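You operate a simulated robot arm through the tools that you are given. There is no shell and no other tool. Be economical: measure what you need, move in short steps, check, and stop when the job is done.

You run a simulated two-armed robot. Do the job below in one go: nothing can be reset, and whatever is moved stays where it is left.

## Task
Pick up the red disk pack from the short grey table with one hand, pass it to the other hand and put it on the beige table. Set down upright: disk pack.

The check looks at the end state, three seconds after you hand in, the way a careful person would. Anything else that was tipped, shoved, dropped, spilled or broken makes it a failure.

## Robot
Two 7-joint arms with two-finger parallel grippers on one trunk, on a base that drives. Base frame: it is fixed to the floor where the robot stands at the start and does not move with it; the origin is under the middle of the robot, x ahead of it, y to its left, z up. Lengths are in mm, angles in degrees, forces in N, time in s.
The left shoulder is at the start at [70, 163, 1070], the right one opposite. With the tool pointing down near the work surface each hand reaches from about 400 to 880 mm from the robot's upright axis, wherever it stands, measured 20 degrees to its own side. Places, roughly: beige table [-3500, 900, 800]. Payload 3.43 kg a hand.
The TCP of each hand is the grasp point between the finger pads, 34 mm short of the fingertips. In the tool frame z runs along the fingers and y along their closing line. The gripper opens to 128 mm. The fingers are 24 mm wide and 12 mm thick; the gripper's body (48 by 130 mm) begins 96 mm behind the TCP.
Orientation is told as [roll, pitch, yaw] about the base's x, y, z axes, in that order, counted from this pose: with the fingers straight down and closing along the base's y, the tool's x points along the base's -x, its y along +y and its z along -z.

## Interface
- The arms move only by the tool apply_moves. It takes "left_series", "right_series" or both (then of equal length, played together; a hand with none holds still); each is a list of rows, each an object of numbers (a shift or turn left out is 0, a gripper value left out holds the last): "dx", "dy", "dz": the shift along the base's x, y, z in units of 20 mm (1.0 is 20 mm); "ax", "ay", "az": the turn, a rotation vector about the base's x, y, z in units of 4 degrees (1.0 is 4 degrees). In form: [{"dx": .., "dy": .., "dz": .., "ax": .., "ay": .., "az": ..}, ...]. A call has 1 to 12 rows; each row shifts and turns the commanded pose from where the row before left it. "left_jaw" and "right_jaw" are, for a hand that has rows, the closure in counts, from 0 (fully open) to 255 (shut), set as the call begins (left out, the last holds). A call with a number of a shift or a turn outside -1 to 1 is refused whole. Rows are played at 5 a second. More than 50 mm and 8.6 degrees between two rows, or a gripper value outside its range, and nothing of the call is played. Where a pose cannot be reached the arm comes as near as it can. A force on the tool above 40 N (or 10 N above the force at the start of the call, whichever is more), or a blocked arm, ends the call early, and 0.2 s more pass. Each finger travels about 153 mm/s and halts on what it meets, pressing with about 26 N; the grip force reading is that of the motor and also rises with nothing between the fingers. The clock runs only during rows and for 0.2 s after the last one: add rows that do not move to give the fingers time. The reply holds the time, the measured pose of the TCP, the force on the tool along the base axes, the opening and the grip force, in the units named above and with some noise, with the torque about the TCP (base axes, N m) and any sound that the robot's microphone picked up.
- Cameras (640 x 400 px; columns grow to the right, rows downward): "scene" is now at [138.6, -7.4, 1299.3]; the picture's right is [-0.15, -0.99, 0.00], its down [-0.64, 0.10, -0.76] and it looks along [0.75, -0.12, -0.65] (base axes); focal length 280 px, centre (320, 200). "left" rides on the left gripper at [76, 11, -160] in its tool frame; the picture's right is [-0.15, 0.99, 0.00], its down [-0.88, -0.13, -0.46] and it looks along [-0.45, -0.07, 0.89] (tool axes); focal length 234 px, centre (320, 200). "right" rides on the right gripper at [76, -11, -160] in its tool frame; the picture's right is [0.15, 0.99, 0.00], its down [-0.88, 0.13, -0.46] and it looks along [-0.45, 0.07, 0.89] (tool axes); focal length 234 px, centre (320, 200). There is no depth. A picture from a camera that has moved, and an enlarged one, comes with that camera's place and axes in the base frame and with its lens. The place of the scene camera against the robot may be out by one fixed shift of up to 18 mm in any direction.
- capture(camera): a new picture of that camera. No time passes.
- slide_trunk(by): slides the trunk up (or, below 0, down) by that many mm; the arms and the scene camera ride with it, the base frame stays. It gives what a move gives, with no picture.
- drive_base(legs): drives the robot by 1 to 6 legs, each [ahead, left, turn to the left] in mm, mm and degrees, along the robot's own axes; the way and the turn of a leg run together, so that a leg with both is an arc; at most 1500 mm and 180 degrees a leg. The arms and the cameras ride along, it lands a little off, and it stops where it bumps. It gives what a move gives.
- head_to(pan, tilt): turns the head with the scene camera to pan (to the left, within 86 degrees either way) and tilt (down, from -29 to 69), counted from straight ahead of the robot. It gives what a move gives.
- close_up(camera, box): a new picture of the part [left, top, right, bottom] of that camera's present view, enlarged. No time passes.
- job_done(): hands the job in; it is judged then, once.

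Work in short steps. Places have to be worked out from the pictures, the camera data and where the tool is seen: move nearer, look again, correct. Check each grasp and each placing, and mend what went wrong. You have 120 turns and 108 pictures in all, those below and enlarged ones among them. Open the grippers and draw the arms clear of the work before you hand the job in, unless the task says otherwise; then end with one line.

The tools are called after "Emit:" as name(argument=value, ...) on one line, values as JSON. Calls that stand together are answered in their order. apply_moves: Moves the arms, as the interface text tells. Its arguments: {"type":"object","properties":{"left_series":{"type":"array"},"left_jaw":{"type":"number"},"right_series":{"type":"array"},"right_jaw":{"type":"number"}},"required":[]} The other tools are called the same way: slide_trunk (by) slides the trunk up or down; drive_base (legs) drives the base; head_to (pan, tilt) turns the head that bears the scene camera; capture (camera) takes a picture; close_up (camera, box) takes an enlarged picture of a part of a camera's view; job_done () hands the job in.

At the start:

```text
clock: 0.0
left_eef_pos: [663.7, 162.7, 998.1]
left_tool_rot: [0.0, 0.0, 0.1]
left_contact_force: [-0.9, 0.4, 0.4]
left_torque: [0.01, -0.01, 0.0]
left_width: 128.1
left_finger_force: 0.1
right_eef_pos: [555.0, -358.5, 950.7]
right_tool_rot: [0.0, 0.0, 0.0]
right_contact_force: [0.3, 0.1, -0.1]
right_torque: [-0.03, 0.0, 0.02]
right_width: 127.8
right_finger_force: 0.0
trunk travel left (down, up): [-550.0, 390.0]
robot x, y, heading: [0.4, -1.0, -0.0]
head pan, tilt: [-8.7, 40.7]
```

scene: 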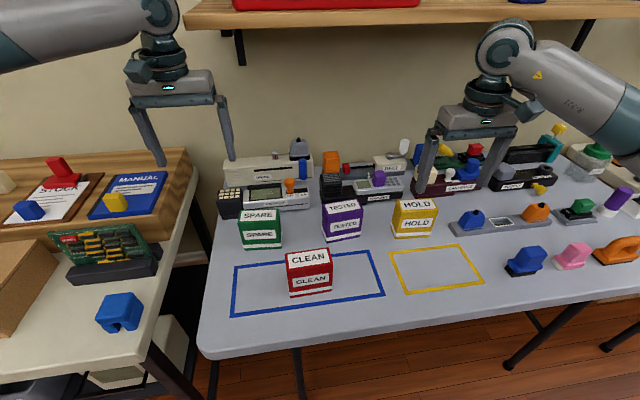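
right: 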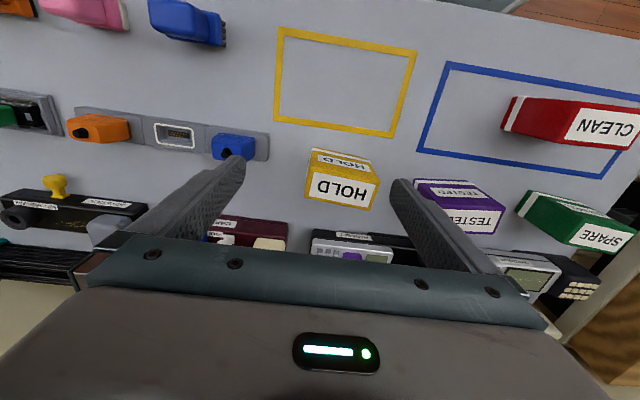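
left: 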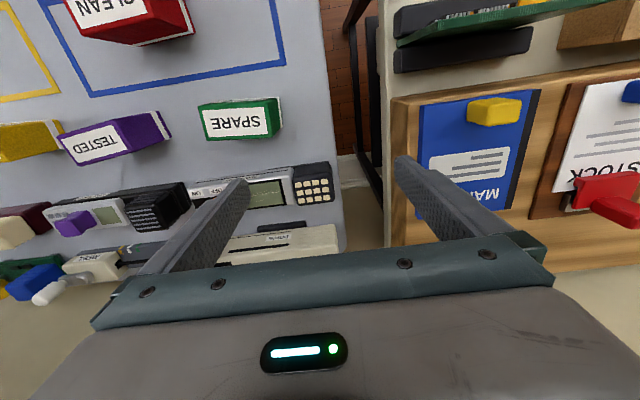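

The grey table ahead holds a red box labelled CLEAN, which may or may not be the disk pack. I'll take an enlarged look at it and turn the head to see what else is around.

Emit:
close_up(camera="scene", box=[200, 130, 460, 330])

Emit:
head_to(pan=70, tilt=25)

Emit:
capture(camera="scene")

Emit:
head_to(pan=-70, tilt=25)

Emit:
capture(camera="scene")

```text
2.00 times, centred on (330, 230) of scene
camera zoom: at [138.6, -7.4, 1299.3], right [-0.15, -0.99, 0.0], down [-0.64, 0.1, -0.76], along [0.75, -0.12, -0.65], focal length 561 px, centre (300, 140)
```

zoom: 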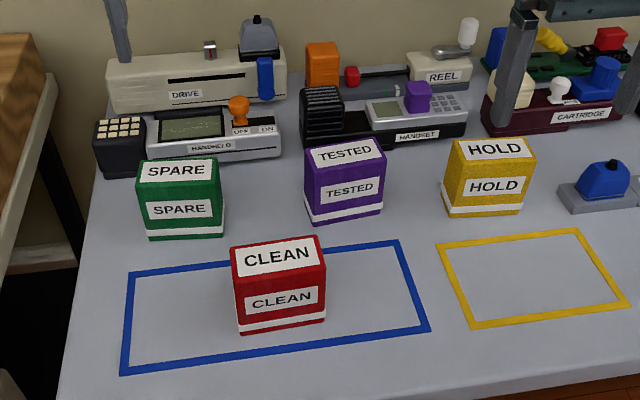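

```text
clock: 1.5
left_eef_pos: [662.7, 162.7, 997.7]
left_tool_rot: [0.0, 0.0, 0.1]
left_contact_force: [-0.7, 0.2, 0.1]
left_torque: [0.02, 0.01, 0.01]
left_width: 127.9
left_finger_force: 0.1
right_eef_pos: [556.0, -356.9, 950.7]
right_tool_rot: [0.0, -0.1, 0.0]
right_contact_force: [-0.9, 0.1, 0.9]
right_torque: [-0.04, -0.03, 0.01]
right_width: 128.1
right_finger_force: 0.1
trunk travel left (down, up): [-550.0, 390.0]
robot x, y, heading: [3.8, 1.3, -0.1]
head pan, tilt: [70.0, 25.0]
```

```text
103 pictures are left
camera scene: at [86.6, 92.0, 1323.7], right [0.94, -0.34, 0.0], down [-0.15, -0.4, -0.91], along [0.31, 0.85, -0.42], focal length 280 px, centre (320, 200)
```

scene: 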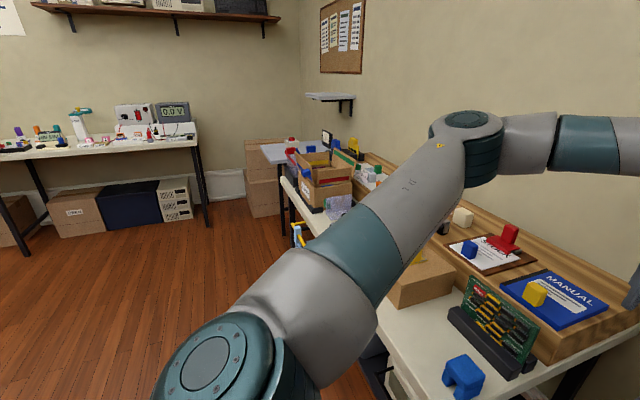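

```text
clock: 3.8
left_eef_pos: [662.4, 161.6, 997.5]
left_tool_rot: [0.0, 0.0, 0.1]
left_contact_force: [-0.5, 0.4, 0.3]
left_torque: [-0.05, -0.04, -0.01]
left_width: 127.9
left_finger_force: 0.2
right_eef_pos: [554.8, -357.3, 951.6]
right_tool_rot: [0.0, 0.0, 0.1]
right_contact_force: [0.1, 0.5, -0.4]
right_torque: [0.04, -0.02, -0.01]
right_width: 127.9
right_finger_force: 0.0
trunk travel left (down, up): [-550.0, 390.0]
robot x, y, heading: [0.7, -2.6, -0.0]
head pan, tilt: [-70.0, 25.0]
```

```text
102 pictures are left
camera scene: at [86.6, -81.1, 1323.7], right [-0.94, -0.34, 0.0], down [-0.14, 0.4, -0.91], along [0.31, -0.85, -0.42], focal length 280 px, centre (320, 200)
```

scene: 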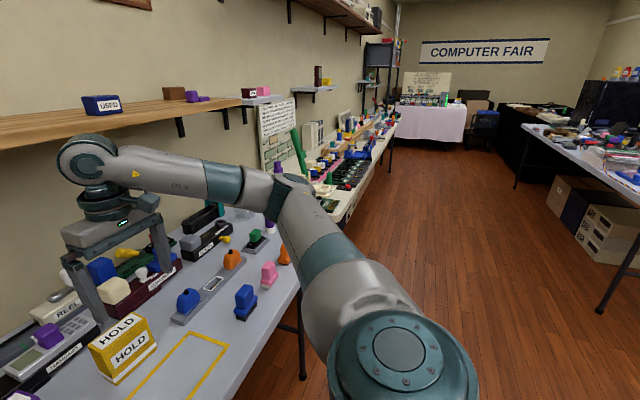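

CLEAN is a red box about 97 (y) × 47 (x) × 89 (z) mm, centred near [498, -41] with its top at about z 829. I plan to grip it across x with the right hand near its right end, and pass it to the left hand near its left end. First I'll yaw the right hand and bring it closer, staying high.

Emit:
head_to(pan=-5, tilt=45)

Emit:
apply_moves(right_series=[{"az": 1, "dx": -0.2, "dy": 0.4}, {"az": 1, "dx": -0.2, "dy": 0.4}, {"az": 1, "dx": -0.2, "dy": 0.4}, {"az": 1, "dx": -0.2, "dy": 0.4}, {"az": 1, "dx": -0.2, "dy": 0.4}, {"az": 1, "dx": -0.2, "dy": 0.4}, {"az": 1, "dx": -0.2, "dy": 0.4}, {"az": 1, "dx": -0.2, "dy": 0.4}, {"az": 1, "dx": -0.2, "dy": 0.4}, {"az": 1, "dx": -0.2, "dy": 0.4}, {"az": 1, "dx": -0.2, "dy": 0.4}, {"az": 1, "dx": -0.2, "dy": 0.4}], right_jaw=0)

Emit:
apply_moves(right_series=[{"az": 1, "dy": 0.4}, {"az": 1, "dy": 0.4}, {"az": 1, "dy": 0.4}, {"az": 1, "dy": 0.4}, {"az": 1, "dy": 0.4}, {"az": 1, "dy": 0.4}, {"az": 1, "dy": 0.4}, {"az": 1, "dy": 0.4}, {"az": 1, "dy": 0.4}, {"az": 1, "dy": 0.4}, {"az": 0.5, "dy": 0.2}, {}])

Emit:
capture(camera="right")

Emit:
capture(camera="scene")

```text
clock: 5.1
left_eef_pos: [662.4, 161.4, 998.8]
left_tool_rot: [0.0, 0.0, 0.1]
left_contact_force: [-0.5, 0.0, 0.1]
left_torque: [-0.01, 0.0, 0.04]
left_width: 128.1
left_finger_force: 0.1
right_eef_pos: [556.6, -357.9, 950.7]
right_tool_rot: [0.0, 0.0, -0.1]
right_contact_force: [-0.7, 0.1, 0.9]
right_torque: [-0.02, -0.01, -0.02]
right_width: 127.9
right_finger_force: 0.1
trunk travel left (down, up): [-550.0, 390.0]
robot x, y, heading: [-2.5, -1.5, 0.3]
head pan, tilt: [-5.0, 45.0]
```

```text
clock: 7.7
left_eef_pos: [663.1, 162.4, 997.7]
left_tool_rot: [-0.1, 0.1, 0.2]
left_contact_force: [0.4, 0.0, -0.7]
left_torque: [0.04, -0.04, 0.02]
left_width: 127.6
left_finger_force: 0.1
right_eef_pos: [506.2, -262.3, 950.9]
right_tool_rot: [0.0, 0.0, 48.1]
right_contact_force: [0.6, -0.7, 0.6]
right_torque: [-0.01, -0.02, 0.01]
right_width: 127.6
right_finger_force: 0.0
trunk travel left (down, up): [-550.0, 390.0]
robot x, y, heading: [-2.7, -2.2, 0.2]
head pan, tilt: [-5.0, 45.0]
```

```text
clock: 10.3
left_eef_pos: [662.2, 163.0, 998.8]
left_tool_rot: [-0.1, 0.0, 0.1]
left_contact_force: [-0.1, 0.1, 1.0]
left_torque: [-0.01, 0.02, -0.03]
left_width: 128.0
left_finger_force: 0.1
right_eef_pos: [504.2, -217.9, 951.3]
right_tool_rot: [0.0, 0.0, 69.6]
right_contact_force: [-1.1, 0.0, -0.4]
right_torque: [0.04, -0.01, -0.03]
right_width: 128.4
right_finger_force: 0.1
right hand out of reach, approached as far as the arm can: row 6, 7, 8, 9, 10
trunk travel left (down, up): [-550.0, 390.0]
robot x, y, heading: [-1.3, -2.7, 0.0]
head pan, tilt: [-5.0, 45.0]
```

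```text
101 pictures are left
camera right: at [488.3, -293.9, 1111.3], right [-0.98, 0.21, 0.0], down [0.19, 0.87, 0.46], along [0.09, 0.45, -0.89], focal length 234 px, centre (320, 200)
```

right: 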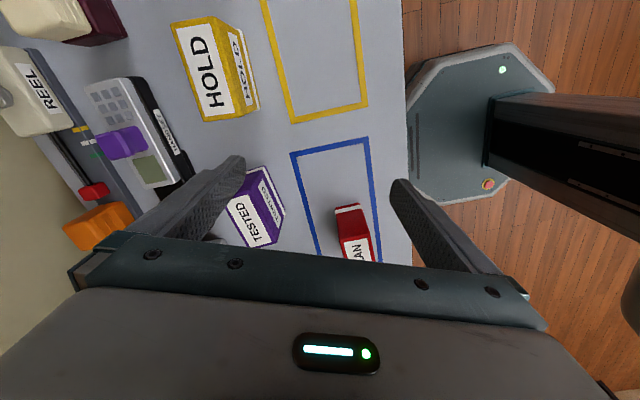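

```text
100 pictures are left
camera scene: at [136.1, -1.8, 1293.1], right [-0.09, -1.0, 0.0], down [-0.7, 0.06, -0.71], along [0.7, -0.06, -0.71], focal length 280 px, centre (320, 200)
```

scene: 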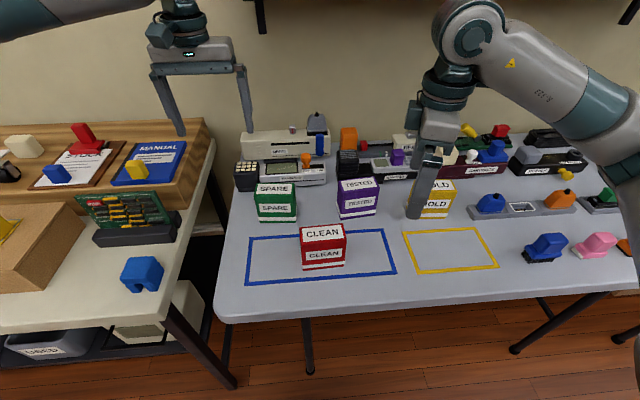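

Yaw stopped near 70°. I'll add the tilt (fingers pointing left and down), which suits the forearm better, and then try the remaining yaw.

Emit:
apply_moves(right_series=[{"ax": 1}, {"ax": 1}, {"ax": 1}, {"ax": 1}, {"ax": 1}, {"ax": 1}, {}])

Emit:
apply_moves(right_series=[{"az": 1}, {"az": 1}, {"az": 1}, {"az": 1}, {"az": 1}, {}])

```text
clock: 11.9
left_eef_pos: [661.9, 161.6, 998.6]
left_tool_rot: [0.0, 0.0, 0.1]
left_contact_force: [0.8, -0.5, 0.0]
left_torque: [0.01, -0.02, -0.02]
left_width: 128.0
left_finger_force: 0.2
right_eef_pos: [498.7, -175.0, 962.6]
right_tool_rot: [8.7, -22.4, 68.1]
right_contact_force: [-0.1, -0.1, -0.4]
right_torque: [0.01, -0.06, 0.0]
right_width: 128.2
right_finger_force: 0.0
right hand out of reach, approached as far as the arm can: row 1, 3, 5
trunk travel left (down, up): [-550.0, 390.0]
robot x, y, heading: [-0.7, -3.0, 0.0]
head pan, tilt: [-5.0, 45.0]
```

```text
clock: 13.3
left_eef_pos: [662.9, 161.5, 998.5]
left_tool_rot: [0.0, 0.1, 0.1]
left_contact_force: [0.2, -1.0, 0.2]
left_torque: [0.03, 0.01, -0.01]
left_width: 128.1
left_finger_force: 0.0
right_eef_pos: [422.6, -126.2, 991.0]
right_tool_rot: [8.7, -22.5, 88.1]
right_contact_force: [0.7, -0.8, 0.1]
right_torque: [0.0, 0.0, 0.03]
right_width: 128.0
right_finger_force: 0.1
right hand out of reach, approached as far as the arm can: row 1, 2, 3, 4, 5
trunk travel left (down, up): [-550.0, 390.0]
robot x, y, heading: [-0.6, 5.5, -0.2]
head pan, tilt: [-5.0, 45.0]
```

The full 90° yaw is out of reach with the robot facing straight ahead. I'll turn the robot 30° left in place, which puts the box at about (411, -284) in the robot frame and needs a relative yaw of only 60°. First I'll undo the right hand's tilt and raise the left hand clear.

Emit:
apply_moves(right_series=[{"az": -1, "dy": -0.7}, {"az": -1, "dy": -0.7}, {"az": -1, "dy": -0.7}, {"az": -1, "dy": -0.7}, {"az": -1, "dy": -0.7}, {"ax": -1, "dy": -0.7}, {"ax": -1, "dy": -0.7}, {"ax": -1, "dy": -0.7}, {"ax": -1, "dy": -0.7}, {"ax": -1, "dy": -0.7}, {"ax": -1, "dy": -0.7}, {}], left_series=[{"dz": 0.6, "dx": -0.5}, {"dz": 0.6, "dx": -0.5}, {"dz": 0.6, "dx": -0.5}, {"dz": 0.6, "dx": -0.5}, {"dz": 0.6, "dx": -0.5}, {"dz": 0.6, "dx": -0.5}, {"dz": 0.6, "dx": -0.5}, {"dz": 0.6, "dx": -0.5}, {"dz": 0.6, "dx": -0.5}, {"dz": 0.6, "dx": -0.5}, {}, {}])

Emit:
apply_moves(right_series=[{"az": -1}, {"az": -1}, {"az": -0.5}, {}])

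```text
clock: 15.9
left_eef_pos: [563.1, 162.6, 1118.2]
left_tool_rot: [0.0, 0.0, 0.0]
left_contact_force: [-0.2, -0.3, 0.6]
left_torque: [0.0, -0.02, -0.01]
left_width: 128.0
left_finger_force: 0.1
right_eef_pos: [421.1, -281.8, 992.6]
right_tool_rot: [0.0, -0.1, 70.0]
right_contact_force: [-0.1, 0.4, -0.2]
right_torque: [-0.02, 0.01, 0.01]
right_width: 128.1
right_finger_force: 0.1
trunk travel left (down, up): [-550.0, 390.0]
robot x, y, heading: [-0.2, 1.6, 0.3]
head pan, tilt: [-5.0, 45.0]
```

```text
clock: 16.9
left_eef_pos: [562.8, 161.2, 1118.9]
left_tool_rot: [0.0, -0.1, 0.1]
left_contact_force: [-0.2, -0.5, -0.7]
left_torque: [0.0, -0.01, 0.01]
left_width: 128.4
left_finger_force: 0.1
right_eef_pos: [421.7, -280.5, 992.1]
right_tool_rot: [0.0, 0.0, 59.8]
right_contact_force: [0.7, 0.6, 0.2]
right_torque: [-0.03, 0.01, 0.01]
right_width: 128.0
right_finger_force: 0.1
trunk travel left (down, up): [-550.0, 390.0]
robot x, y, heading: [2.1, -1.2, -0.0]
head pan, tilt: [-5.0, 45.0]
```

The right hand is upright again at yaw 60, and the left hand is high. I'll turn the base 30° left in place and look.

Emit:
drive_base(legs=[[0, 0, 30]])

Emit:
head_to(pan=-30, tilt=45)

Emit:
capture(camera="scene")

Emit:
capture(camera="right")

```text
clock: 18.8
left_eef_pos: [408.9, 420.0, 1118.2]
left_tool_rot: [-0.1, -0.1, 29.9]
left_contact_force: [-0.2, -0.9, 0.1]
left_torque: [0.01, 0.0, -0.01]
left_width: 127.9
left_finger_force: 0.1
right_eef_pos: [504.3, -34.7, 991.8]
right_tool_rot: [0.1, 0.0, 89.7]
right_contact_force: [1.1, -0.3, 0.1]
right_torque: [0.02, 0.04, -0.01]
right_width: 128.0
right_finger_force: 0.1
trunk travel left (down, up): [-550.0, 390.0]
robot x, y, heading: [1.6, -0.2, 29.9]
head pan, tilt: [-5.0, 45.0]
```

```text
clock: 19.7
left_eef_pos: [408.4, 420.1, 1118.4]
left_tool_rot: [0.1, 0.1, 29.8]
left_contact_force: [0.3, -0.1, -0.2]
left_torque: [-0.01, -0.01, -0.05]
left_width: 128.1
left_finger_force: 0.1
right_eef_pos: [505.1, -35.9, 991.3]
right_tool_rot: [0.0, 0.1, 89.5]
right_contact_force: [0.6, 0.1, 0.1]
right_torque: [0.0, -0.01, 0.0]
right_width: 128.0
right_finger_force: 0.0
trunk travel left (down, up): [-550.0, 390.0]
robot x, y, heading: [3.0, -2.7, 29.6]
head pan, tilt: [-30.0, 45.0]
```

```text
99 pictures are left
camera scene: at [129.8, 30.0, 1293.1], right [0.0, -1.0, 0.0], down [-0.71, 0.0, -0.71], along [0.71, 0.0, -0.71], focal length 280 px, centre (320, 200)
```

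scene: 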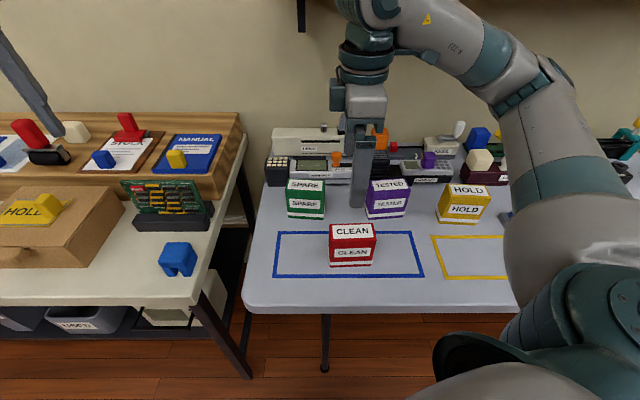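

```text
98 pictures are left
camera right: at [515.7, -111.4, 1151.9], right [-0.99, -0.14, 0.0], down [-0.12, 0.88, 0.46], along [-0.06, 0.45, -0.89], focal length 234 px, centre (320, 200)
```

right: 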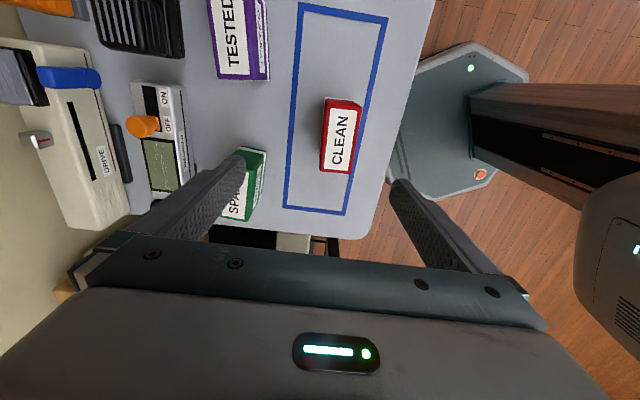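

I'll zoom in on the box through the right hand's camera to fix its position.

Emit:
close_up(camera="right", box=[270, 80, 410, 190])

Emit:
close_up(camera="scene", box=[260, 160, 440, 290])

```text
3.64 times, centred on (340, 135) of right
camera zoom: at [515.7, -111.4, 1151.9], right [-0.99, -0.14, 0.0], down [-0.12, 0.88, 0.46], along [-0.06, 0.45, -0.89], focal length 852 px, centre (247, 436)
```

zoom: 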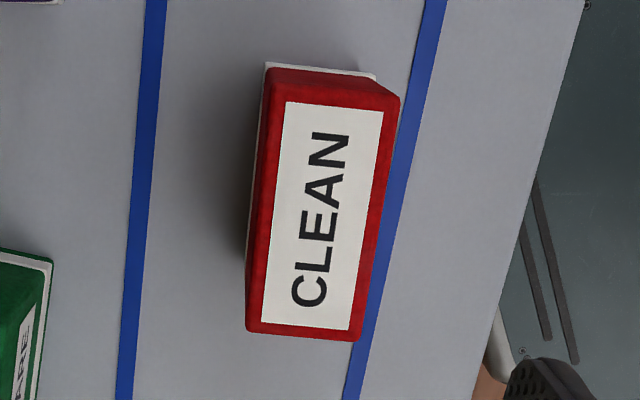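

```text
3.08 times, centred on (350, 225) of scene
camera zoom: at [129.8, 30.0, 1293.1], right [0.0, -1.0, 0.0], down [-0.71, 0.0, -0.71], along [0.71, 0.0, -0.71], focal length 863 px, centre (228, 123)
```

zoom: 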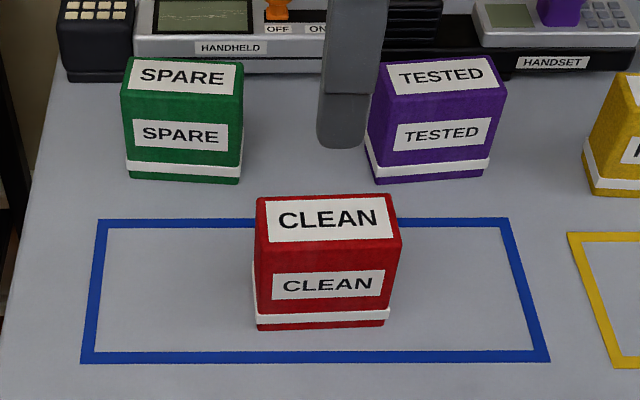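

From the hand camera the box is centred near (479, -43), about 45 × 92 mm and turned about 2° CCW. I'll aim the right TCP at (479, -21), toward the box's left end, and stop at z 900 to check.

Emit:
apply_moves(right_series=[{"dx": -0.65, "dy": 0.4, "az": 0.5}, {"dx": -0.65, "dy": 0.35}, {"dz": -0.9}, {"dz": -0.9}, {"dz": -0.9}, {"dz": -0.9}, {"dz": -0.9}, {}])

Emit:
capture(camera="right")

Emit:
close_up(camera="scene", box=[260, 130, 460, 290])

```text
clock: 21.5
left_eef_pos: [409.4, 420.3, 1118.6]
left_tool_rot: [0.0, -0.1, 29.8]
left_contact_force: [-0.3, -0.1, -1.2]
left_torque: [-0.04, -0.03, -0.02]
left_width: 127.9
left_finger_force: 0.1
right_eef_pos: [478.0, -19.4, 901.5]
right_tool_rot: [0.0, 0.0, 91.7]
right_contact_force: [1.1, -0.1, 0.5]
right_torque: [0.02, 0.02, 0.01]
right_width: 127.8
right_finger_force: 0.1
trunk travel left (down, up): [-550.0, 390.0]
robot x, y, heading: [0.4, 1.7, 29.7]
head pan, tilt: [-30.0, 45.0]
```

```text
95 pictures are left
camera right: at [490.9, -94.7, 1062.6], right [-0.98, -0.17, 0.0], down [-0.16, 0.88, 0.46], along [-0.08, 0.45, -0.89], focal length 234 px, centre (320, 200)
```

right: 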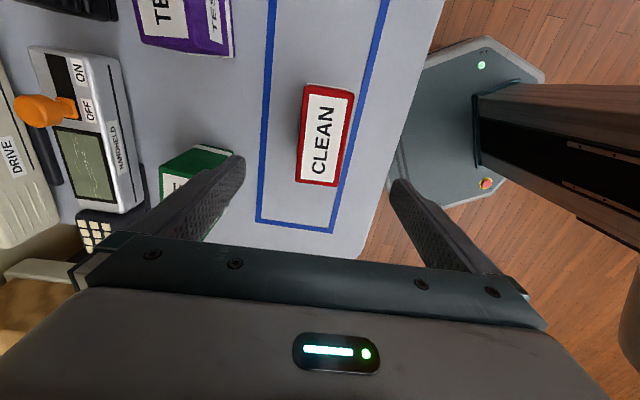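

```text
2.50 times, centred on (360, 210) of scene
camera zoom: at [129.5, 30.1, 1293.1], right [-0.01, -1.0, 0.0], down [-0.71, 0.0, -0.71], along [0.71, 0.0, -0.71], focal length 701 px, centre (220, 175)
```

zoom: 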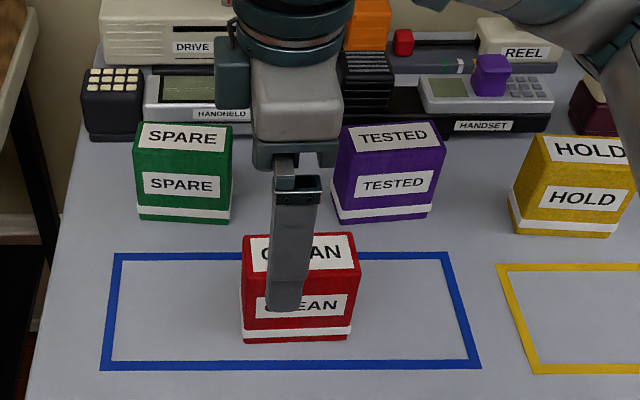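

The box centre works out again to about (479, -45), so the fingers straddle it. I'll lower to z≈811 and then close gently.

Emit:
apply_moves(right_series=[{"dz": -0.75}, {"dz": -0.75}, {"dz": -0.75}, {"dz": -0.75}, {"dz": -0.75}, {"dz": -0.75}, {}])

Emit:
capture(camera="right")

Emit:
close_up(camera="scene", box=[260, 130, 460, 290])

```text
clock: 23.1
left_eef_pos: [408.1, 418.2, 1119.3]
left_tool_rot: [-0.1, 0.0, 29.9]
left_contact_force: [0.2, 0.4, 0.1]
left_torque: [-0.01, -0.02, -0.03]
left_width: 128.0
left_finger_force: 0.0
right_eef_pos: [480.3, -22.5, 811.8]
right_tool_rot: [0.0, -0.1, 91.7]
right_contact_force: [-0.4, 0.4, 0.5]
right_torque: [0.01, -0.05, -0.04]
right_width: 128.0
right_finger_force: 0.0
trunk travel left (down, up): [-550.0, 390.0]
robot x, y, heading: [2.2, 6.4, 29.7]
head pan, tilt: [-30.0, 45.0]
```

```text
93 pictures are left
camera right: at [492.3, -96.9, 971.7], right [-0.98, -0.18, 0.0], down [-0.16, 0.88, 0.46], along [-0.08, 0.45, -0.89], focal length 234 px, centre (320, 200)
```

right: 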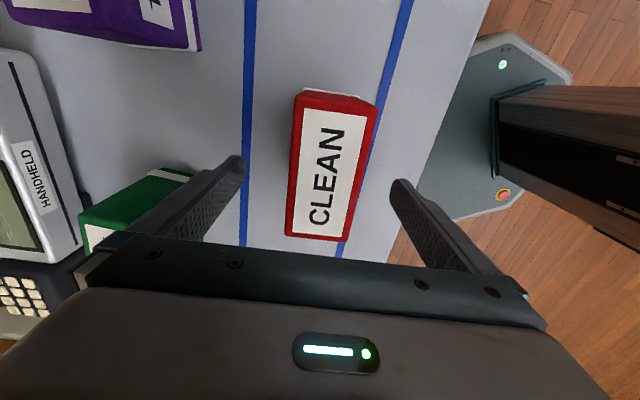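

```text
2.50 times, centred on (360, 210) of scene
camera zoom: at [129.6, 30.1, 1293.1], right [-0.01, -1.0, 0.0], down [-0.71, 0.0, -0.71], along [0.71, 0.0, -0.71], focal length 701 px, centre (220, 175)
```

zoom: 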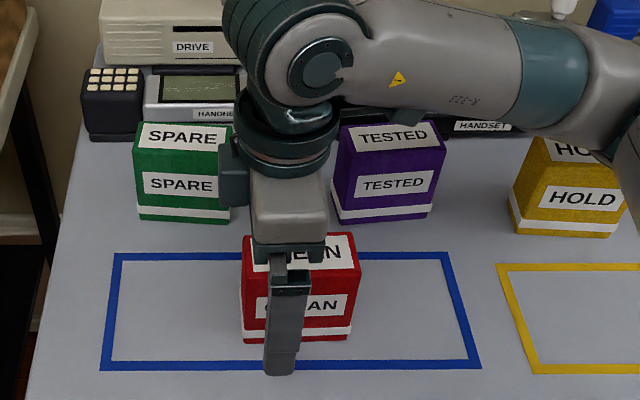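

The fingers straddle the box as planned. Closing the right gripper.

Emit:
apply_moves(right_series=[{}, {}, {}, {}, {}, {}], right_jaw=255)

Emit:
apply_moves(right_series=[{"dz": 0.5}, {"dz": 0.5}, {"dz": 0.5}, {}])

Emit:
capture(camera="right")

Emit:
close_up(camera="scene", box=[260, 130, 460, 290])

```text
clock: 24.5
left_eef_pos: [408.5, 420.2, 1118.3]
left_tool_rot: [-0.1, 0.0, 29.8]
left_contact_force: [-0.4, -0.6, -0.2]
left_torque: [0.03, 0.02, 0.0]
left_width: 127.8
left_finger_force: 0.0
right_eef_pos: [479.5, -21.8, 811.8]
right_tool_rot: [0.0, -0.1, 91.8]
right_contact_force: [-0.5, 0.8, -0.2]
right_torque: [0.03, -0.04, -0.02]
right_width: 45.8
right_finger_force: 25.7
trunk travel left (down, up): [-550.0, 390.0]
robot x, y, heading: [3.0, -0.5, 29.7]
head pan, tilt: [-30.0, 45.0]
```

```text
clock: 25.5
left_eef_pos: [409.2, 419.4, 1118.9]
left_tool_rot: [0.1, 0.0, 29.8]
left_contact_force: [-0.3, -1.0, 1.1]
left_torque: [-0.01, -0.04, 0.01]
left_width: 128.0
left_finger_force: 0.1
right_eef_pos: [481.0, -19.4, 841.0]
right_tool_rot: [0.0, 0.0, 91.7]
right_contact_force: [0.2, -0.3, -1.6]
right_torque: [0.06, 0.03, 0.03]
right_width: 45.5
right_finger_force: 25.5
trunk travel left (down, up): [-550.0, 390.0]
robot x, y, heading: [-2.5, 1.1, 29.7]
head pan, tilt: [-30.0, 45.0]
```

```text
91 pictures are left
camera right: at [492.9, -95.9, 1001.5], right [-0.98, -0.17, 0.0], down [-0.16, 0.88, 0.46], along [-0.08, 0.45, -0.89], focal length 234 px, centre (320, 200)
```

right: 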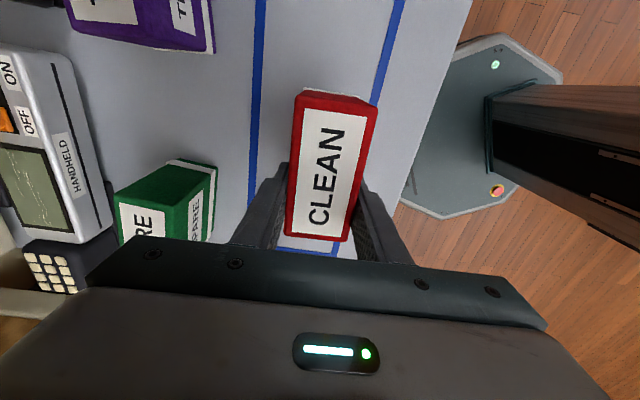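

```text
2.50 times, centred on (360, 210) of scene
camera zoom: at [130.0, 29.9, 1293.0], right [-0.01, -1.0, 0.0], down [-0.71, 0.0, -0.71], along [0.71, 0.0, -0.71], focal length 701 px, centre (220, 175)
```

zoom: 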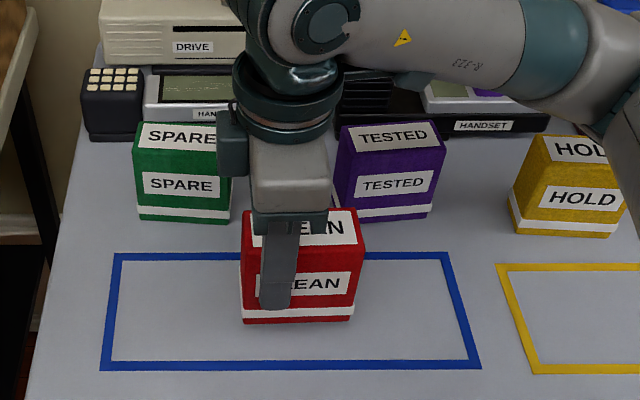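

The pack is gripped (45.5 mm), light, and hanging level. I'll lift it high and back away from the tables for the handover.

Emit:
apply_moves(right_series=[{"dz": 0.9}, {"dz": 0.9}, {"dz": 0.9}, {"dz": 0.9}, {"dz": 0.9}, {"dz": 0.9}, {"dz": 0.9}, {"dz": 0.9}, {}])

Emit:
drive_base(legs=[[-450, 0, 0]])

Emit:
head_to(pan=0, tilt=30)

Emit:
capture(camera="scene")

```text
clock: 27.5
left_eef_pos: [409.3, 419.0, 1118.5]
left_tool_rot: [0.0, 0.0, 29.8]
left_contact_force: [-0.1, 0.8, 0.7]
left_torque: [0.02, 0.03, 0.0]
left_width: 128.1
left_finger_force: 0.2
right_eef_pos: [480.5, -20.2, 986.4]
right_tool_rot: [0.1, 0.0, 91.6]
right_contact_force: [0.4, -0.6, -2.7]
right_torque: [0.07, 0.02, 0.0]
right_width: 45.8
right_finger_force: 26.2
trunk travel left (down, up): [-550.0, 390.0]
robot x, y, heading: [2.8, -1.0, 29.6]
head pan, tilt: [-30.0, 45.0]
```

```text
clock: 30.2
left_eef_pos: [20.9, 200.0, 1117.4]
left_tool_rot: [0.0, 0.0, 29.9]
left_contact_force: [-0.4, 0.3, 0.6]
left_torque: [0.01, -0.04, 0.0]
left_width: 127.8
left_finger_force: 0.0
right_eef_pos: [92.4, -238.8, 986.7]
right_tool_rot: [0.0, 0.1, 91.8]
right_contact_force: [-0.4, -1.1, -2.5]
right_torque: [0.06, 0.02, 0.03]
right_width: 45.8
right_finger_force: 26.5
trunk travel left (down, up): [-550.0, 390.0]
robot x, y, heading: [-386.9, -220.7, 30.1]
head pan, tilt: [-30.0, 45.0]
```

```text
clock: 31.1
left_eef_pos: [20.9, 200.1, 1118.4]
left_tool_rot: [0.1, -0.1, 29.9]
left_contact_force: [-0.3, -0.2, 0.7]
left_torque: [-0.02, -0.03, 0.01]
left_width: 128.3
left_finger_force: 0.1
right_eef_pos: [94.6, -239.1, 986.3]
right_tool_rot: [0.0, 0.0, 91.9]
right_contact_force: [-0.2, 0.0, -3.0]
right_torque: [0.1, 0.0, 0.0]
right_width: 45.8
right_finger_force: 25.7
trunk travel left (down, up): [-550.0, 390.0]
robot x, y, heading: [-388.9, -218.6, 29.9]
head pan, tilt: [0.0, 30.0]
```

```text
89 pictures are left
camera scene: at [-259.1, -145.5, 1315.6], right [0.5, -0.87, 0.0], down [-0.43, -0.25, -0.87], along [0.75, 0.43, -0.5], focal length 280 px, centre (320, 200)
```

scene: 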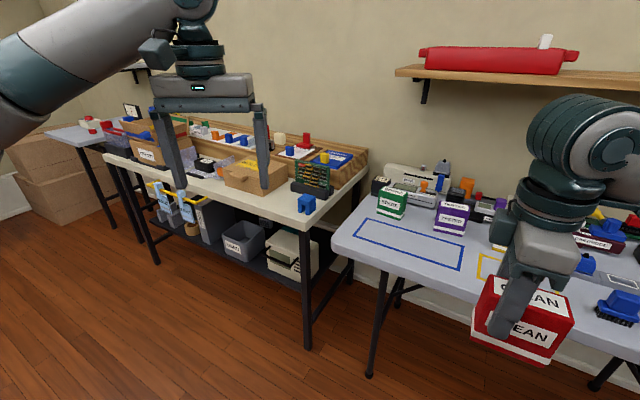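

The pack is clear of the tables. I'll turn 150° left to face the far side (heading 180) and find the beige table.

Emit:
drive_base(legs=[[0, 0, 150]])

Emit:
head_to(pan=-15, tilt=15)

Emit:
capture(camera="scene")

```text
clock: 37.6
left_eef_pos: [-953.8, -363.8, 1117.9]
left_tool_rot: [-0.1, 0.0, 178.2]
left_contact_force: [-0.2, 0.9, 0.3]
left_torque: [-0.03, 0.02, -0.03]
left_width: 127.9
left_finger_force: 0.1
right_eef_pos: [-784.9, 48.2, 984.8]
right_tool_rot: [0.0, 0.0, -120.0]
right_contact_force: [-0.1, 0.5, -0.8]
right_torque: [-0.01, 0.04, 0.02]
right_width: 45.8
right_finger_force: 26.0
trunk travel left (down, up): [-550.0, 390.0]
robot x, y, heading: [-386.6, -222.8, 177.8]
head pan, tilt: [0.0, 30.0]
```

```text
clock: 38.4
left_eef_pos: [-954.3, -363.1, 1119.3]
left_tool_rot: [0.0, 0.0, 178.1]
left_contact_force: [0.3, -0.5, 0.6]
left_torque: [-0.02, 0.02, 0.0]
left_width: 128.0
left_finger_force: 0.0
right_eef_pos: [-783.6, 47.4, 985.2]
right_tool_rot: [0.0, 0.0, -120.1]
right_contact_force: [0.8, 0.5, -2.7]
right_torque: [-0.04, 0.02, 0.01]
right_width: 45.6
right_finger_force: 26.1
trunk travel left (down, up): [-550.0, 390.0]
robot x, y, heading: [-388.2, -223.9, 177.9]
head pan, tilt: [-15.0, 15.0]
```

```text
88 pictures are left
camera scene: at [-521.2, -186.4, 1339.8], right [0.29, 0.96, 0.0], down [0.25, -0.08, -0.97], along [-0.92, 0.28, -0.26], focal length 280 px, centre (320, 200)
```

scene: 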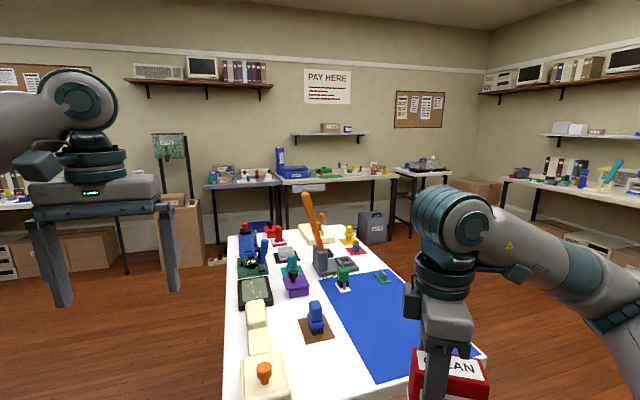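

The beige table is the one at the back wall, with its front edge near x -3150 and y from 260 to 1470. A white table blocks the straight line (x -1000 to -2030, y -260 to 600). I'll go around on its +y side through the open aisle: turn right, drive to y≈1300, then face heading 180 again.

Emit:
drive_base(legs=[[0, 0, -88], [1500, 0, 0]])

Emit:
drive_base(legs=[[0, 0, 90]])

Emit:
head_to(pan=0, tilt=25)

Emit:
capture(camera="scene")

```text
clock: 49.6
left_eef_pos: [-499.1, 1842.2, 1117.6]
left_tool_rot: [0.0, 0.0, 88.6]
left_contact_force: [0.1, 0.0, 0.2]
left_torque: [-0.01, 0.0, -0.02]
left_width: 128.1
left_finger_force: 0.0
right_eef_pos: [-86.5, 1676.3, 985.7]
right_tool_rot: [0.1, 0.0, 150.6]
right_contact_force: [-0.2, -0.4, -3.1]
right_torque: [0.02, 0.02, 0.03]
right_width: 45.8
right_finger_force: 25.5
trunk travel left (down, up): [-550.0, 390.0]
robot x, y, heading: [-350.7, 1277.8, 88.7]
head pan, tilt: [-15.0, 15.0]
```

```text
clock: 53.8
left_eef_pos: [-919.2, 1130.8, 1118.9]
left_tool_rot: [0.0, 0.0, 178.4]
left_contact_force: [0.6, 0.0, 0.4]
left_torque: [0.0, 0.01, 0.0]
left_width: 128.0
left_finger_force: 0.1
right_eef_pos: [-749.7, 1543.8, 986.2]
right_tool_rot: [0.0, 0.1, -119.9]
right_contact_force: [-0.8, 0.2, -1.8]
right_torque: [-0.03, 0.02, -0.01]
right_width: 45.7
right_finger_force: 26.2
trunk travel left (down, up): [-550.0, 390.0]
robot x, y, heading: [-353.2, 1275.5, 178.5]
head pan, tilt: [-15.0, 15.0]
```

```text
clock: 54.6
left_eef_pos: [-919.1, 1131.5, 1119.2]
left_tool_rot: [0.0, 0.0, 178.2]
left_contact_force: [0.1, 0.1, 0.1]
left_torque: [-0.01, 0.0, 0.02]
left_width: 128.0
left_finger_force: 0.0
right_eef_pos: [-750.4, 1543.4, 985.7]
right_tool_rot: [0.1, 0.0, -119.9]
right_contact_force: [-0.4, 0.0, -1.6]
right_torque: [-0.07, 0.05, 0.04]
right_width: 45.8
right_finger_force: 26.0
trunk travel left (down, up): [-550.0, 390.0]
robot x, y, heading: [-350.9, 1276.6, 178.2]
head pan, tilt: [0.0, 25.0]
```

```text
87 pictures are left
camera scene: at [-488.9, 1286.1, 1323.7], right [0.03, 1.0, 0.0], down [0.42, -0.01, -0.91], along [-0.91, 0.03, -0.42], focal length 280 px, centre (320, 200)
```

scene: 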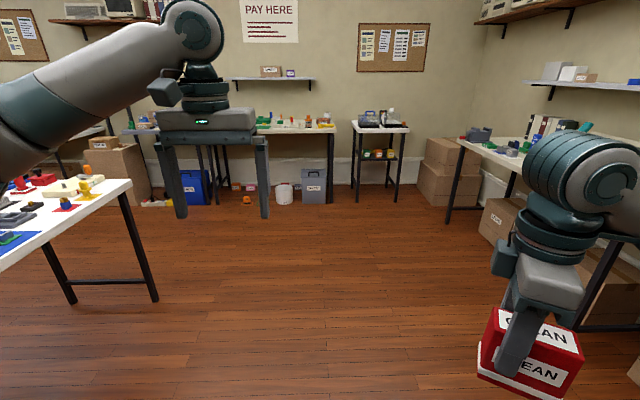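

Clear floor ahead, so I'll do the handover here. First I'll move the left hand aside and pitch it 45° forward so its fingers point ahead and down.

Emit:
apply_moves(left_series=[{"dx": 0.28, "dy": -0.44, "ay": 0.9375}, {"dx": 0.28, "dy": -0.44, "ay": 0.9375}, {"dx": 0.28, "dy": -0.44, "ay": 0.9375}, {"dx": 0.28, "dy": -0.44, "ay": 0.9375}, {"dx": 0.28, "dy": -0.44, "ay": 0.9375}, {"dx": 0.28, "dy": -0.44, "ay": 0.9375}, {"dx": 0.28, "dy": -0.44, "ay": 0.9375}, {"dx": 0.28, "dy": -0.44, "ay": 0.9375}, {"dx": 0.28, "dy": -0.44, "ay": 0.9375}, {"dx": 0.28, "dy": -0.44, "ay": 0.9375}, {"dx": 0.28, "dy": -0.44, "ay": 0.9375}, {"dx": 0.28, "dy": -0.44, "ay": 0.9375}])

Emit:
apply_moves(right_series=[{"dx": -0.78, "dy": -0.8, "az": -0.97}, {"dx": -0.78, "dy": -0.8, "az": -0.97}, {"dx": -0.78, "dy": -0.8, "az": -0.97}, {"dx": -0.78, "dy": -0.8, "az": -0.97}, {"dx": -0.78, "dy": -0.8, "az": -0.97}, {"dx": -0.78, "dy": -0.8, "az": -0.97}, {"dx": -0.78, "dy": -0.8, "az": -0.97}, {"dx": -0.78, "dy": -0.8, "az": -0.97}])

Emit:
apply_moves(right_series=[{"dx": -0.78, "dy": -0.8, "az": -0.97}, {"dx": -0.78, "dy": -0.8, "az": -0.97}, {"dx": -0.78, "dy": -0.8, "az": -0.97}, {"dx": -0.78, "dy": -0.8, "az": -0.97}, {"dx": -0.78, "dy": -0.8, "az": -0.97}, {"dx": -0.78, "dy": -0.8, "az": -0.97}, {"dx": -0.78, "dy": -0.8, "az": -0.97}, {"dx": -0.78, "dy": -0.8, "az": -0.97}])

Emit:
capture(camera="scene")

Emit:
capture(camera="left")

```text
clock: 57.2
left_eef_pos: [-851.5, 1025.5, 1119.3]
left_tool_rot: [1.7, -45.1, 177.6]
left_contact_force: [-0.4, -0.1, -0.3]
left_torque: [0.01, -0.02, 0.01]
left_width: 127.8
left_finger_force: 0.1
right_eef_pos: [-749.4, 1542.4, 986.6]
right_tool_rot: [0.0, 0.1, -120.0]
right_contact_force: [0.2, -0.7, -2.8]
right_torque: [-0.03, 0.04, 0.04]
right_width: 45.9
right_finger_force: 26.0
trunk travel left (down, up): [-550.0, 390.0]
robot x, y, heading: [-352.4, 1275.7, 178.3]
head pan, tilt: [0.0, 25.0]
```

```text
clock: 59.0
left_eef_pos: [-851.6, 1025.5, 1118.1]
left_tool_rot: [1.7, -44.8, 177.6]
left_contact_force: [0.0, -0.4, 0.6]
left_torque: [0.01, 0.02, 0.0]
left_width: 128.1
left_finger_force: 0.0
right_eef_pos: [-875.1, 1417.8, 984.5]
right_tool_rot: [0.0, 0.0, -151.0]
right_contact_force: [0.1, -0.2, -1.7]
right_torque: [-0.02, 0.03, 0.03]
right_width: 45.8
right_finger_force: 26.3
trunk travel left (down, up): [-550.0, 390.0]
robot x, y, heading: [-350.0, 1277.2, 178.1]
head pan, tilt: [0.0, 25.0]
```

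```text
clock: 60.8
left_eef_pos: [-852.5, 1025.4, 1119.4]
left_tool_rot: [1.7, -45.1, 177.6]
left_contact_force: [-1.2, -0.5, -0.3]
left_torque: [0.01, 0.01, -0.02]
left_width: 128.1
left_finger_force: 0.0
right_eef_pos: [-998.9, 1286.9, 985.5]
right_tool_rot: [0.0, 0.1, 178.0]
right_contact_force: [-0.2, 0.5, -1.7]
right_torque: [0.02, 0.03, 0.0]
right_width: 45.9
right_finger_force: 26.0
trunk travel left (down, up): [-550.0, 390.0]
robot x, y, heading: [-350.8, 1276.0, 178.1]
head pan, tilt: [0.0, 25.0]
```

```text
86 pictures are left
camera scene: at [-489.2, 1284.7, 1323.6], right [0.03, 1.0, 0.0], down [0.42, -0.01, -0.91], along [-0.91, 0.03, -0.42], focal length 280 px, centre (320, 200)
```

scene: 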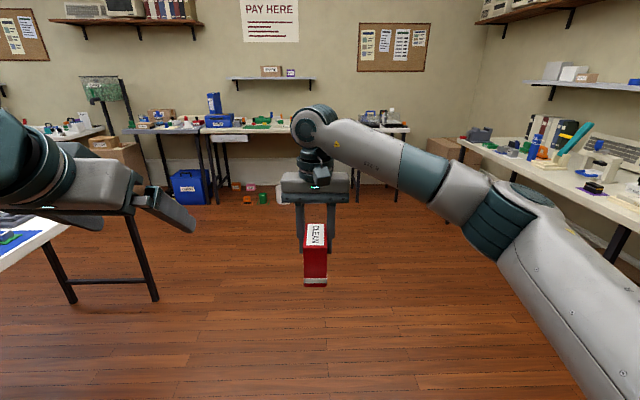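

```text
85 pictures are left
camera left: at [-687.0, 1009.4, 1178.5], right [-0.12, -0.98, 0.12], down [-0.3, 0.16, 0.94], along [-0.95, 0.08, -0.31], focal length 234 px, centre (320, 200)
```

left: 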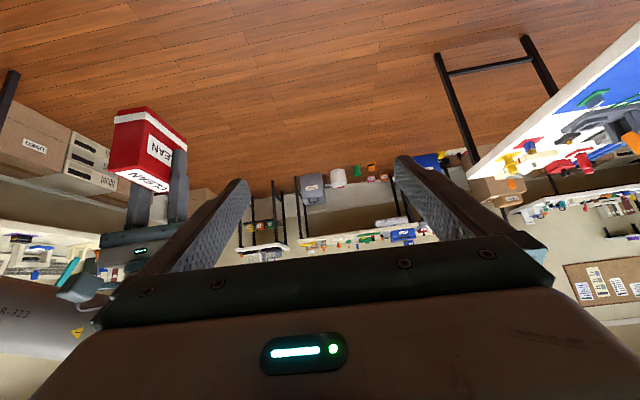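

The pack now hangs edge-on in front of the robot, with its near end free. I'll bring the left hand sideways behind it, holding short of the pack.

Emit:
apply_moves(left_series=[{"dx": 0.08, "dy": 0.93, "dz": -0.21}, {"dx": 0.08, "dy": 0.93, "dz": -0.21}, {"dx": 0.08, "dy": 0.93, "dz": -0.21}, {"dx": 0.08, "dy": 0.93, "dz": -0.21}, {"dx": 0.08, "dy": 0.93, "dz": -0.21}, {"dx": 0.08, "dy": 0.93, "dz": -0.21}, {"dx": 0.08, "dy": 0.93, "dz": -0.21}])

Emit:
apply_moves(left_series=[{"dx": 0.08, "dy": 0.93, "dz": -0.21}, {"dx": 0.08, "dy": 0.93, "dz": -0.21}, {"dx": 0.08, "dy": 0.93, "dz": -0.21}, {"dx": 0.08, "dy": 0.93, "dz": -0.21}, {"dx": 0.08, "dy": 0.93, "dz": -0.21}, {"dx": 0.08, "dy": 0.93, "dz": -0.21}, {"dx": 0.08, "dy": 0.93, "dz": -0.21}, {}])

Emit:
capture(camera="left")

Emit:
capture(camera="scene")

Emit:
capture(camera="right")

```text
clock: 62.4
left_eef_pos: [-841.1, 1156.4, 1089.7]
left_tool_rot: [1.8, -44.9, 177.5]
left_contact_force: [-0.3, -0.2, -0.5]
left_torque: [-0.02, 0.0, 0.05]
left_width: 128.1
left_finger_force: 0.1
right_eef_pos: [-1000.3, 1288.5, 985.2]
right_tool_rot: [0.1, 0.0, 178.2]
right_contact_force: [0.4, 0.2, -2.0]
right_torque: [-0.04, 0.03, -0.02]
right_width: 45.9
right_finger_force: 25.9
trunk travel left (down, up): [-550.0, 390.0]
robot x, y, heading: [-350.2, 1276.7, 178.2]
head pan, tilt: [0.0, 25.0]
```

```text
clock: 64.2
left_eef_pos: [-828.9, 1287.8, 1059.8]
left_tool_rot: [1.7, -45.0, 177.6]
left_contact_force: [0.7, 0.1, 0.0]
left_torque: [0.01, 0.0, -0.02]
left_width: 127.9
left_finger_force: 0.1
right_eef_pos: [-999.4, 1287.7, 986.4]
right_tool_rot: [0.1, -0.1, 178.1]
right_contact_force: [0.5, 0.8, -1.7]
right_torque: [0.03, 0.07, -0.01]
right_width: 45.6
right_finger_force: 25.7
trunk travel left (down, up): [-550.0, 390.0]
robot x, y, heading: [-352.4, 1275.9, 178.1]
head pan, tilt: [0.0, 25.0]
```

```text
84 pictures are left
camera left: at [-663.2, 1271.8, 1119.7], right [-0.12, -0.98, 0.12], down [-0.3, 0.16, 0.94], along [-0.95, 0.08, -0.31], focal length 234 px, centre (320, 200)
```

left: 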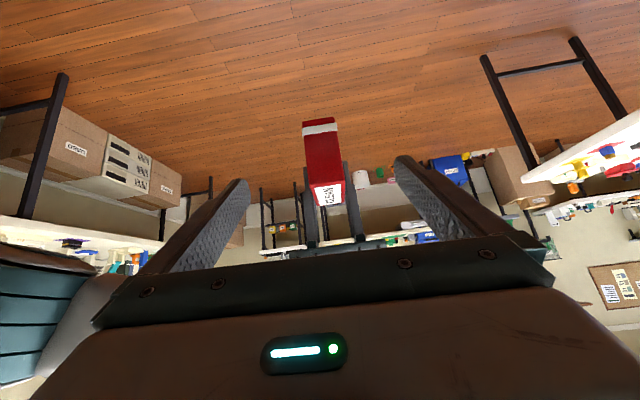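

```text
83 pictures are left
camera scene: at [-489.0, 1285.1, 1323.6], right [0.03, 1.0, 0.0], down [0.42, -0.01, -0.91], along [-0.91, 0.03, -0.42], focal length 280 px, centre (320, 200)
```

scene: 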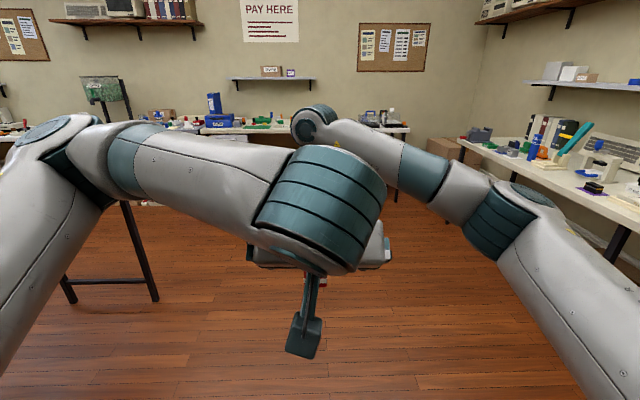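

```text
82 pictures are left
camera right: at [-923.8, 1295.1, 1145.5], right [0.11, -0.99, 0.0], down [-0.88, -0.1, 0.46], along [-0.45, -0.05, -0.89], focal length 234 px, centre (320, 200)
```

right: 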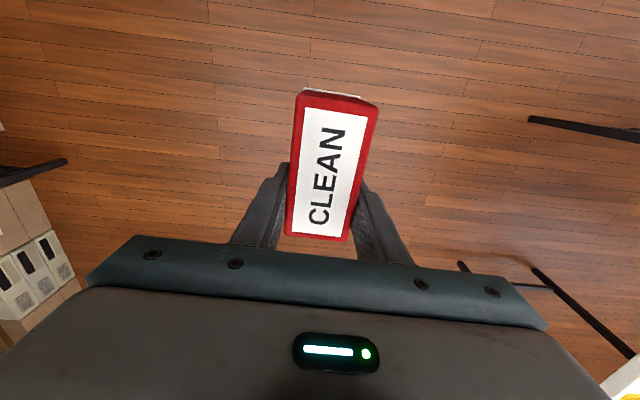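

The left hand is lined up (y 1288 on both hands). I'll approach about two thirds of the way, then check.

Emit:
apply_moves(left_series=[{"dx": -0.75, "dz": -0.46}, {"dx": -0.75, "dz": -0.46}, {"dx": -0.75, "dz": -0.46}, {"dx": -0.75, "dz": -0.46}, {"dx": -0.75, "dz": -0.46}, {}])

Emit:
capture(camera="left")

Emit:
capture(camera="right")

```text
clock: 65.6
left_eef_pos: [-903.9, 1284.8, 1014.0]
left_tool_rot: [1.8, -45.0, 177.5]
left_contact_force: [0.5, -0.2, 0.8]
left_torque: [0.01, 0.04, -0.03]
left_width: 128.0
left_finger_force: 0.1
right_eef_pos: [-998.8, 1288.4, 985.8]
right_tool_rot: [0.0, 0.0, 178.1]
right_contact_force: [-1.0, -0.2, -2.4]
right_torque: [-0.01, 0.0, 0.01]
right_width: 45.9
right_finger_force: 25.8
trunk travel left (down, up): [-550.0, 390.0]
robot x, y, heading: [-352.2, 1274.8, 178.2]
head pan, tilt: [0.0, 25.0]
```

```text
81 pictures are left
camera left: at [-738.5, 1271.7, 1072.8], right [-0.12, -0.98, 0.12], down [-0.3, 0.16, 0.94], along [-0.95, 0.08, -0.31], focal length 234 px, centre (320, 200)
```

left: 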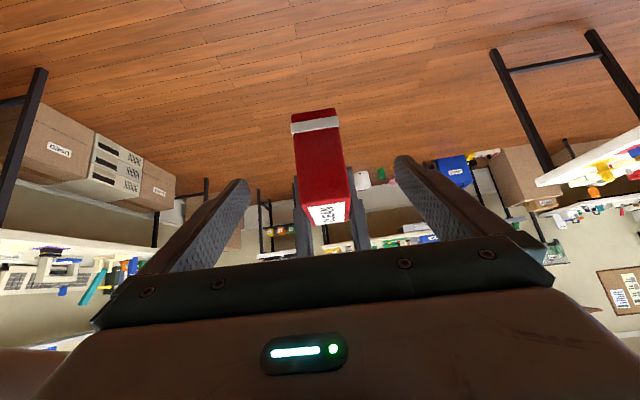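

```text
80 pictures are left
camera right: at [-923.5, 1295.8, 1145.7], right [0.11, -0.99, 0.0], down [-0.88, -0.1, 0.46], along [-0.45, -0.05, -0.89], focal length 234 px, centre (320, 200)
```

right: 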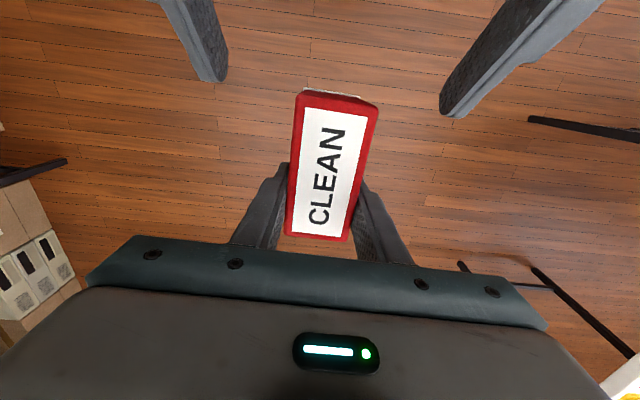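

The left fingers straddle the free end with good margin. Finishing the approach.

Emit:
apply_moves(left_series=[{"dx": -0.74, "dz": -0.46}, {"dx": -0.74, "dz": -0.46}, {"dx": -0.72, "dz": -0.46}, {}])

Emit:
capture(camera="right")

Emit:
capture(camera="left")

```text
clock: 66.6
left_eef_pos: [-947.3, 1285.5, 984.1]
left_tool_rot: [1.7, -45.0, 177.6]
left_contact_force: [0.0, -0.3, -0.9]
left_torque: [-0.04, -0.01, 0.03]
left_width: 128.2
left_finger_force: 0.0
right_eef_pos: [-999.0, 1287.7, 985.0]
right_tool_rot: [0.0, 0.1, 178.1]
right_contact_force: [1.4, 0.1, -1.8]
right_torque: [0.0, 0.0, 0.0]
right_width: 45.7
right_finger_force: 25.9
trunk travel left (down, up): [-550.0, 390.0]
robot x, y, heading: [-352.6, 1270.8, 178.0]
head pan, tilt: [0.0, 25.0]
```

```text
79 pictures are left
camera right: at [-923.5, 1295.8, 1145.7], right [0.11, -0.99, 0.0], down [-0.88, -0.1, 0.46], along [-0.45, -0.05, -0.89], focal length 234 px, centre (320, 200)
```

right: 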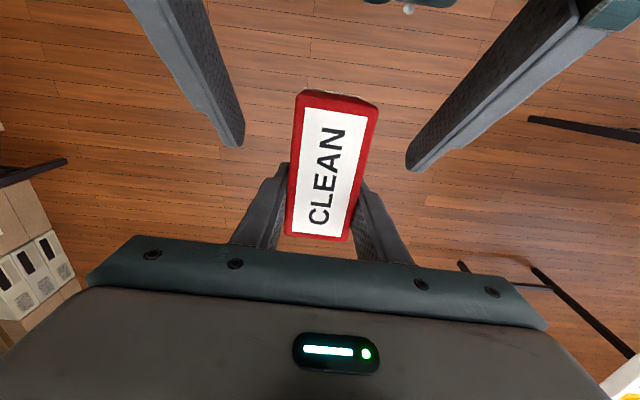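

```text
78 pictures are left
camera left: at [-782.6, 1270.9, 1045.1], right [-0.12, -0.98, 0.12], down [-0.3, 0.16, 0.94], along [-0.95, 0.08, -0.31], focal length 234 px, centre (320, 200)
```

left: 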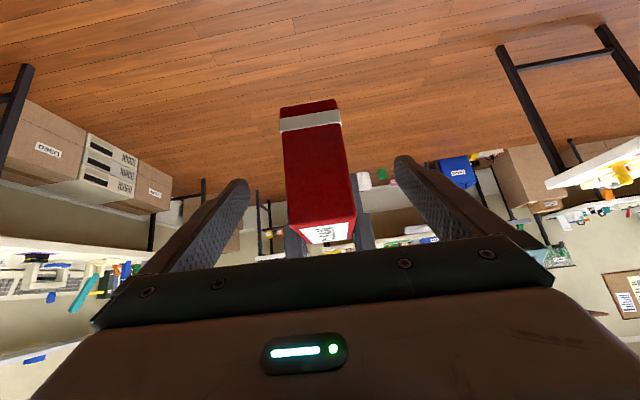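

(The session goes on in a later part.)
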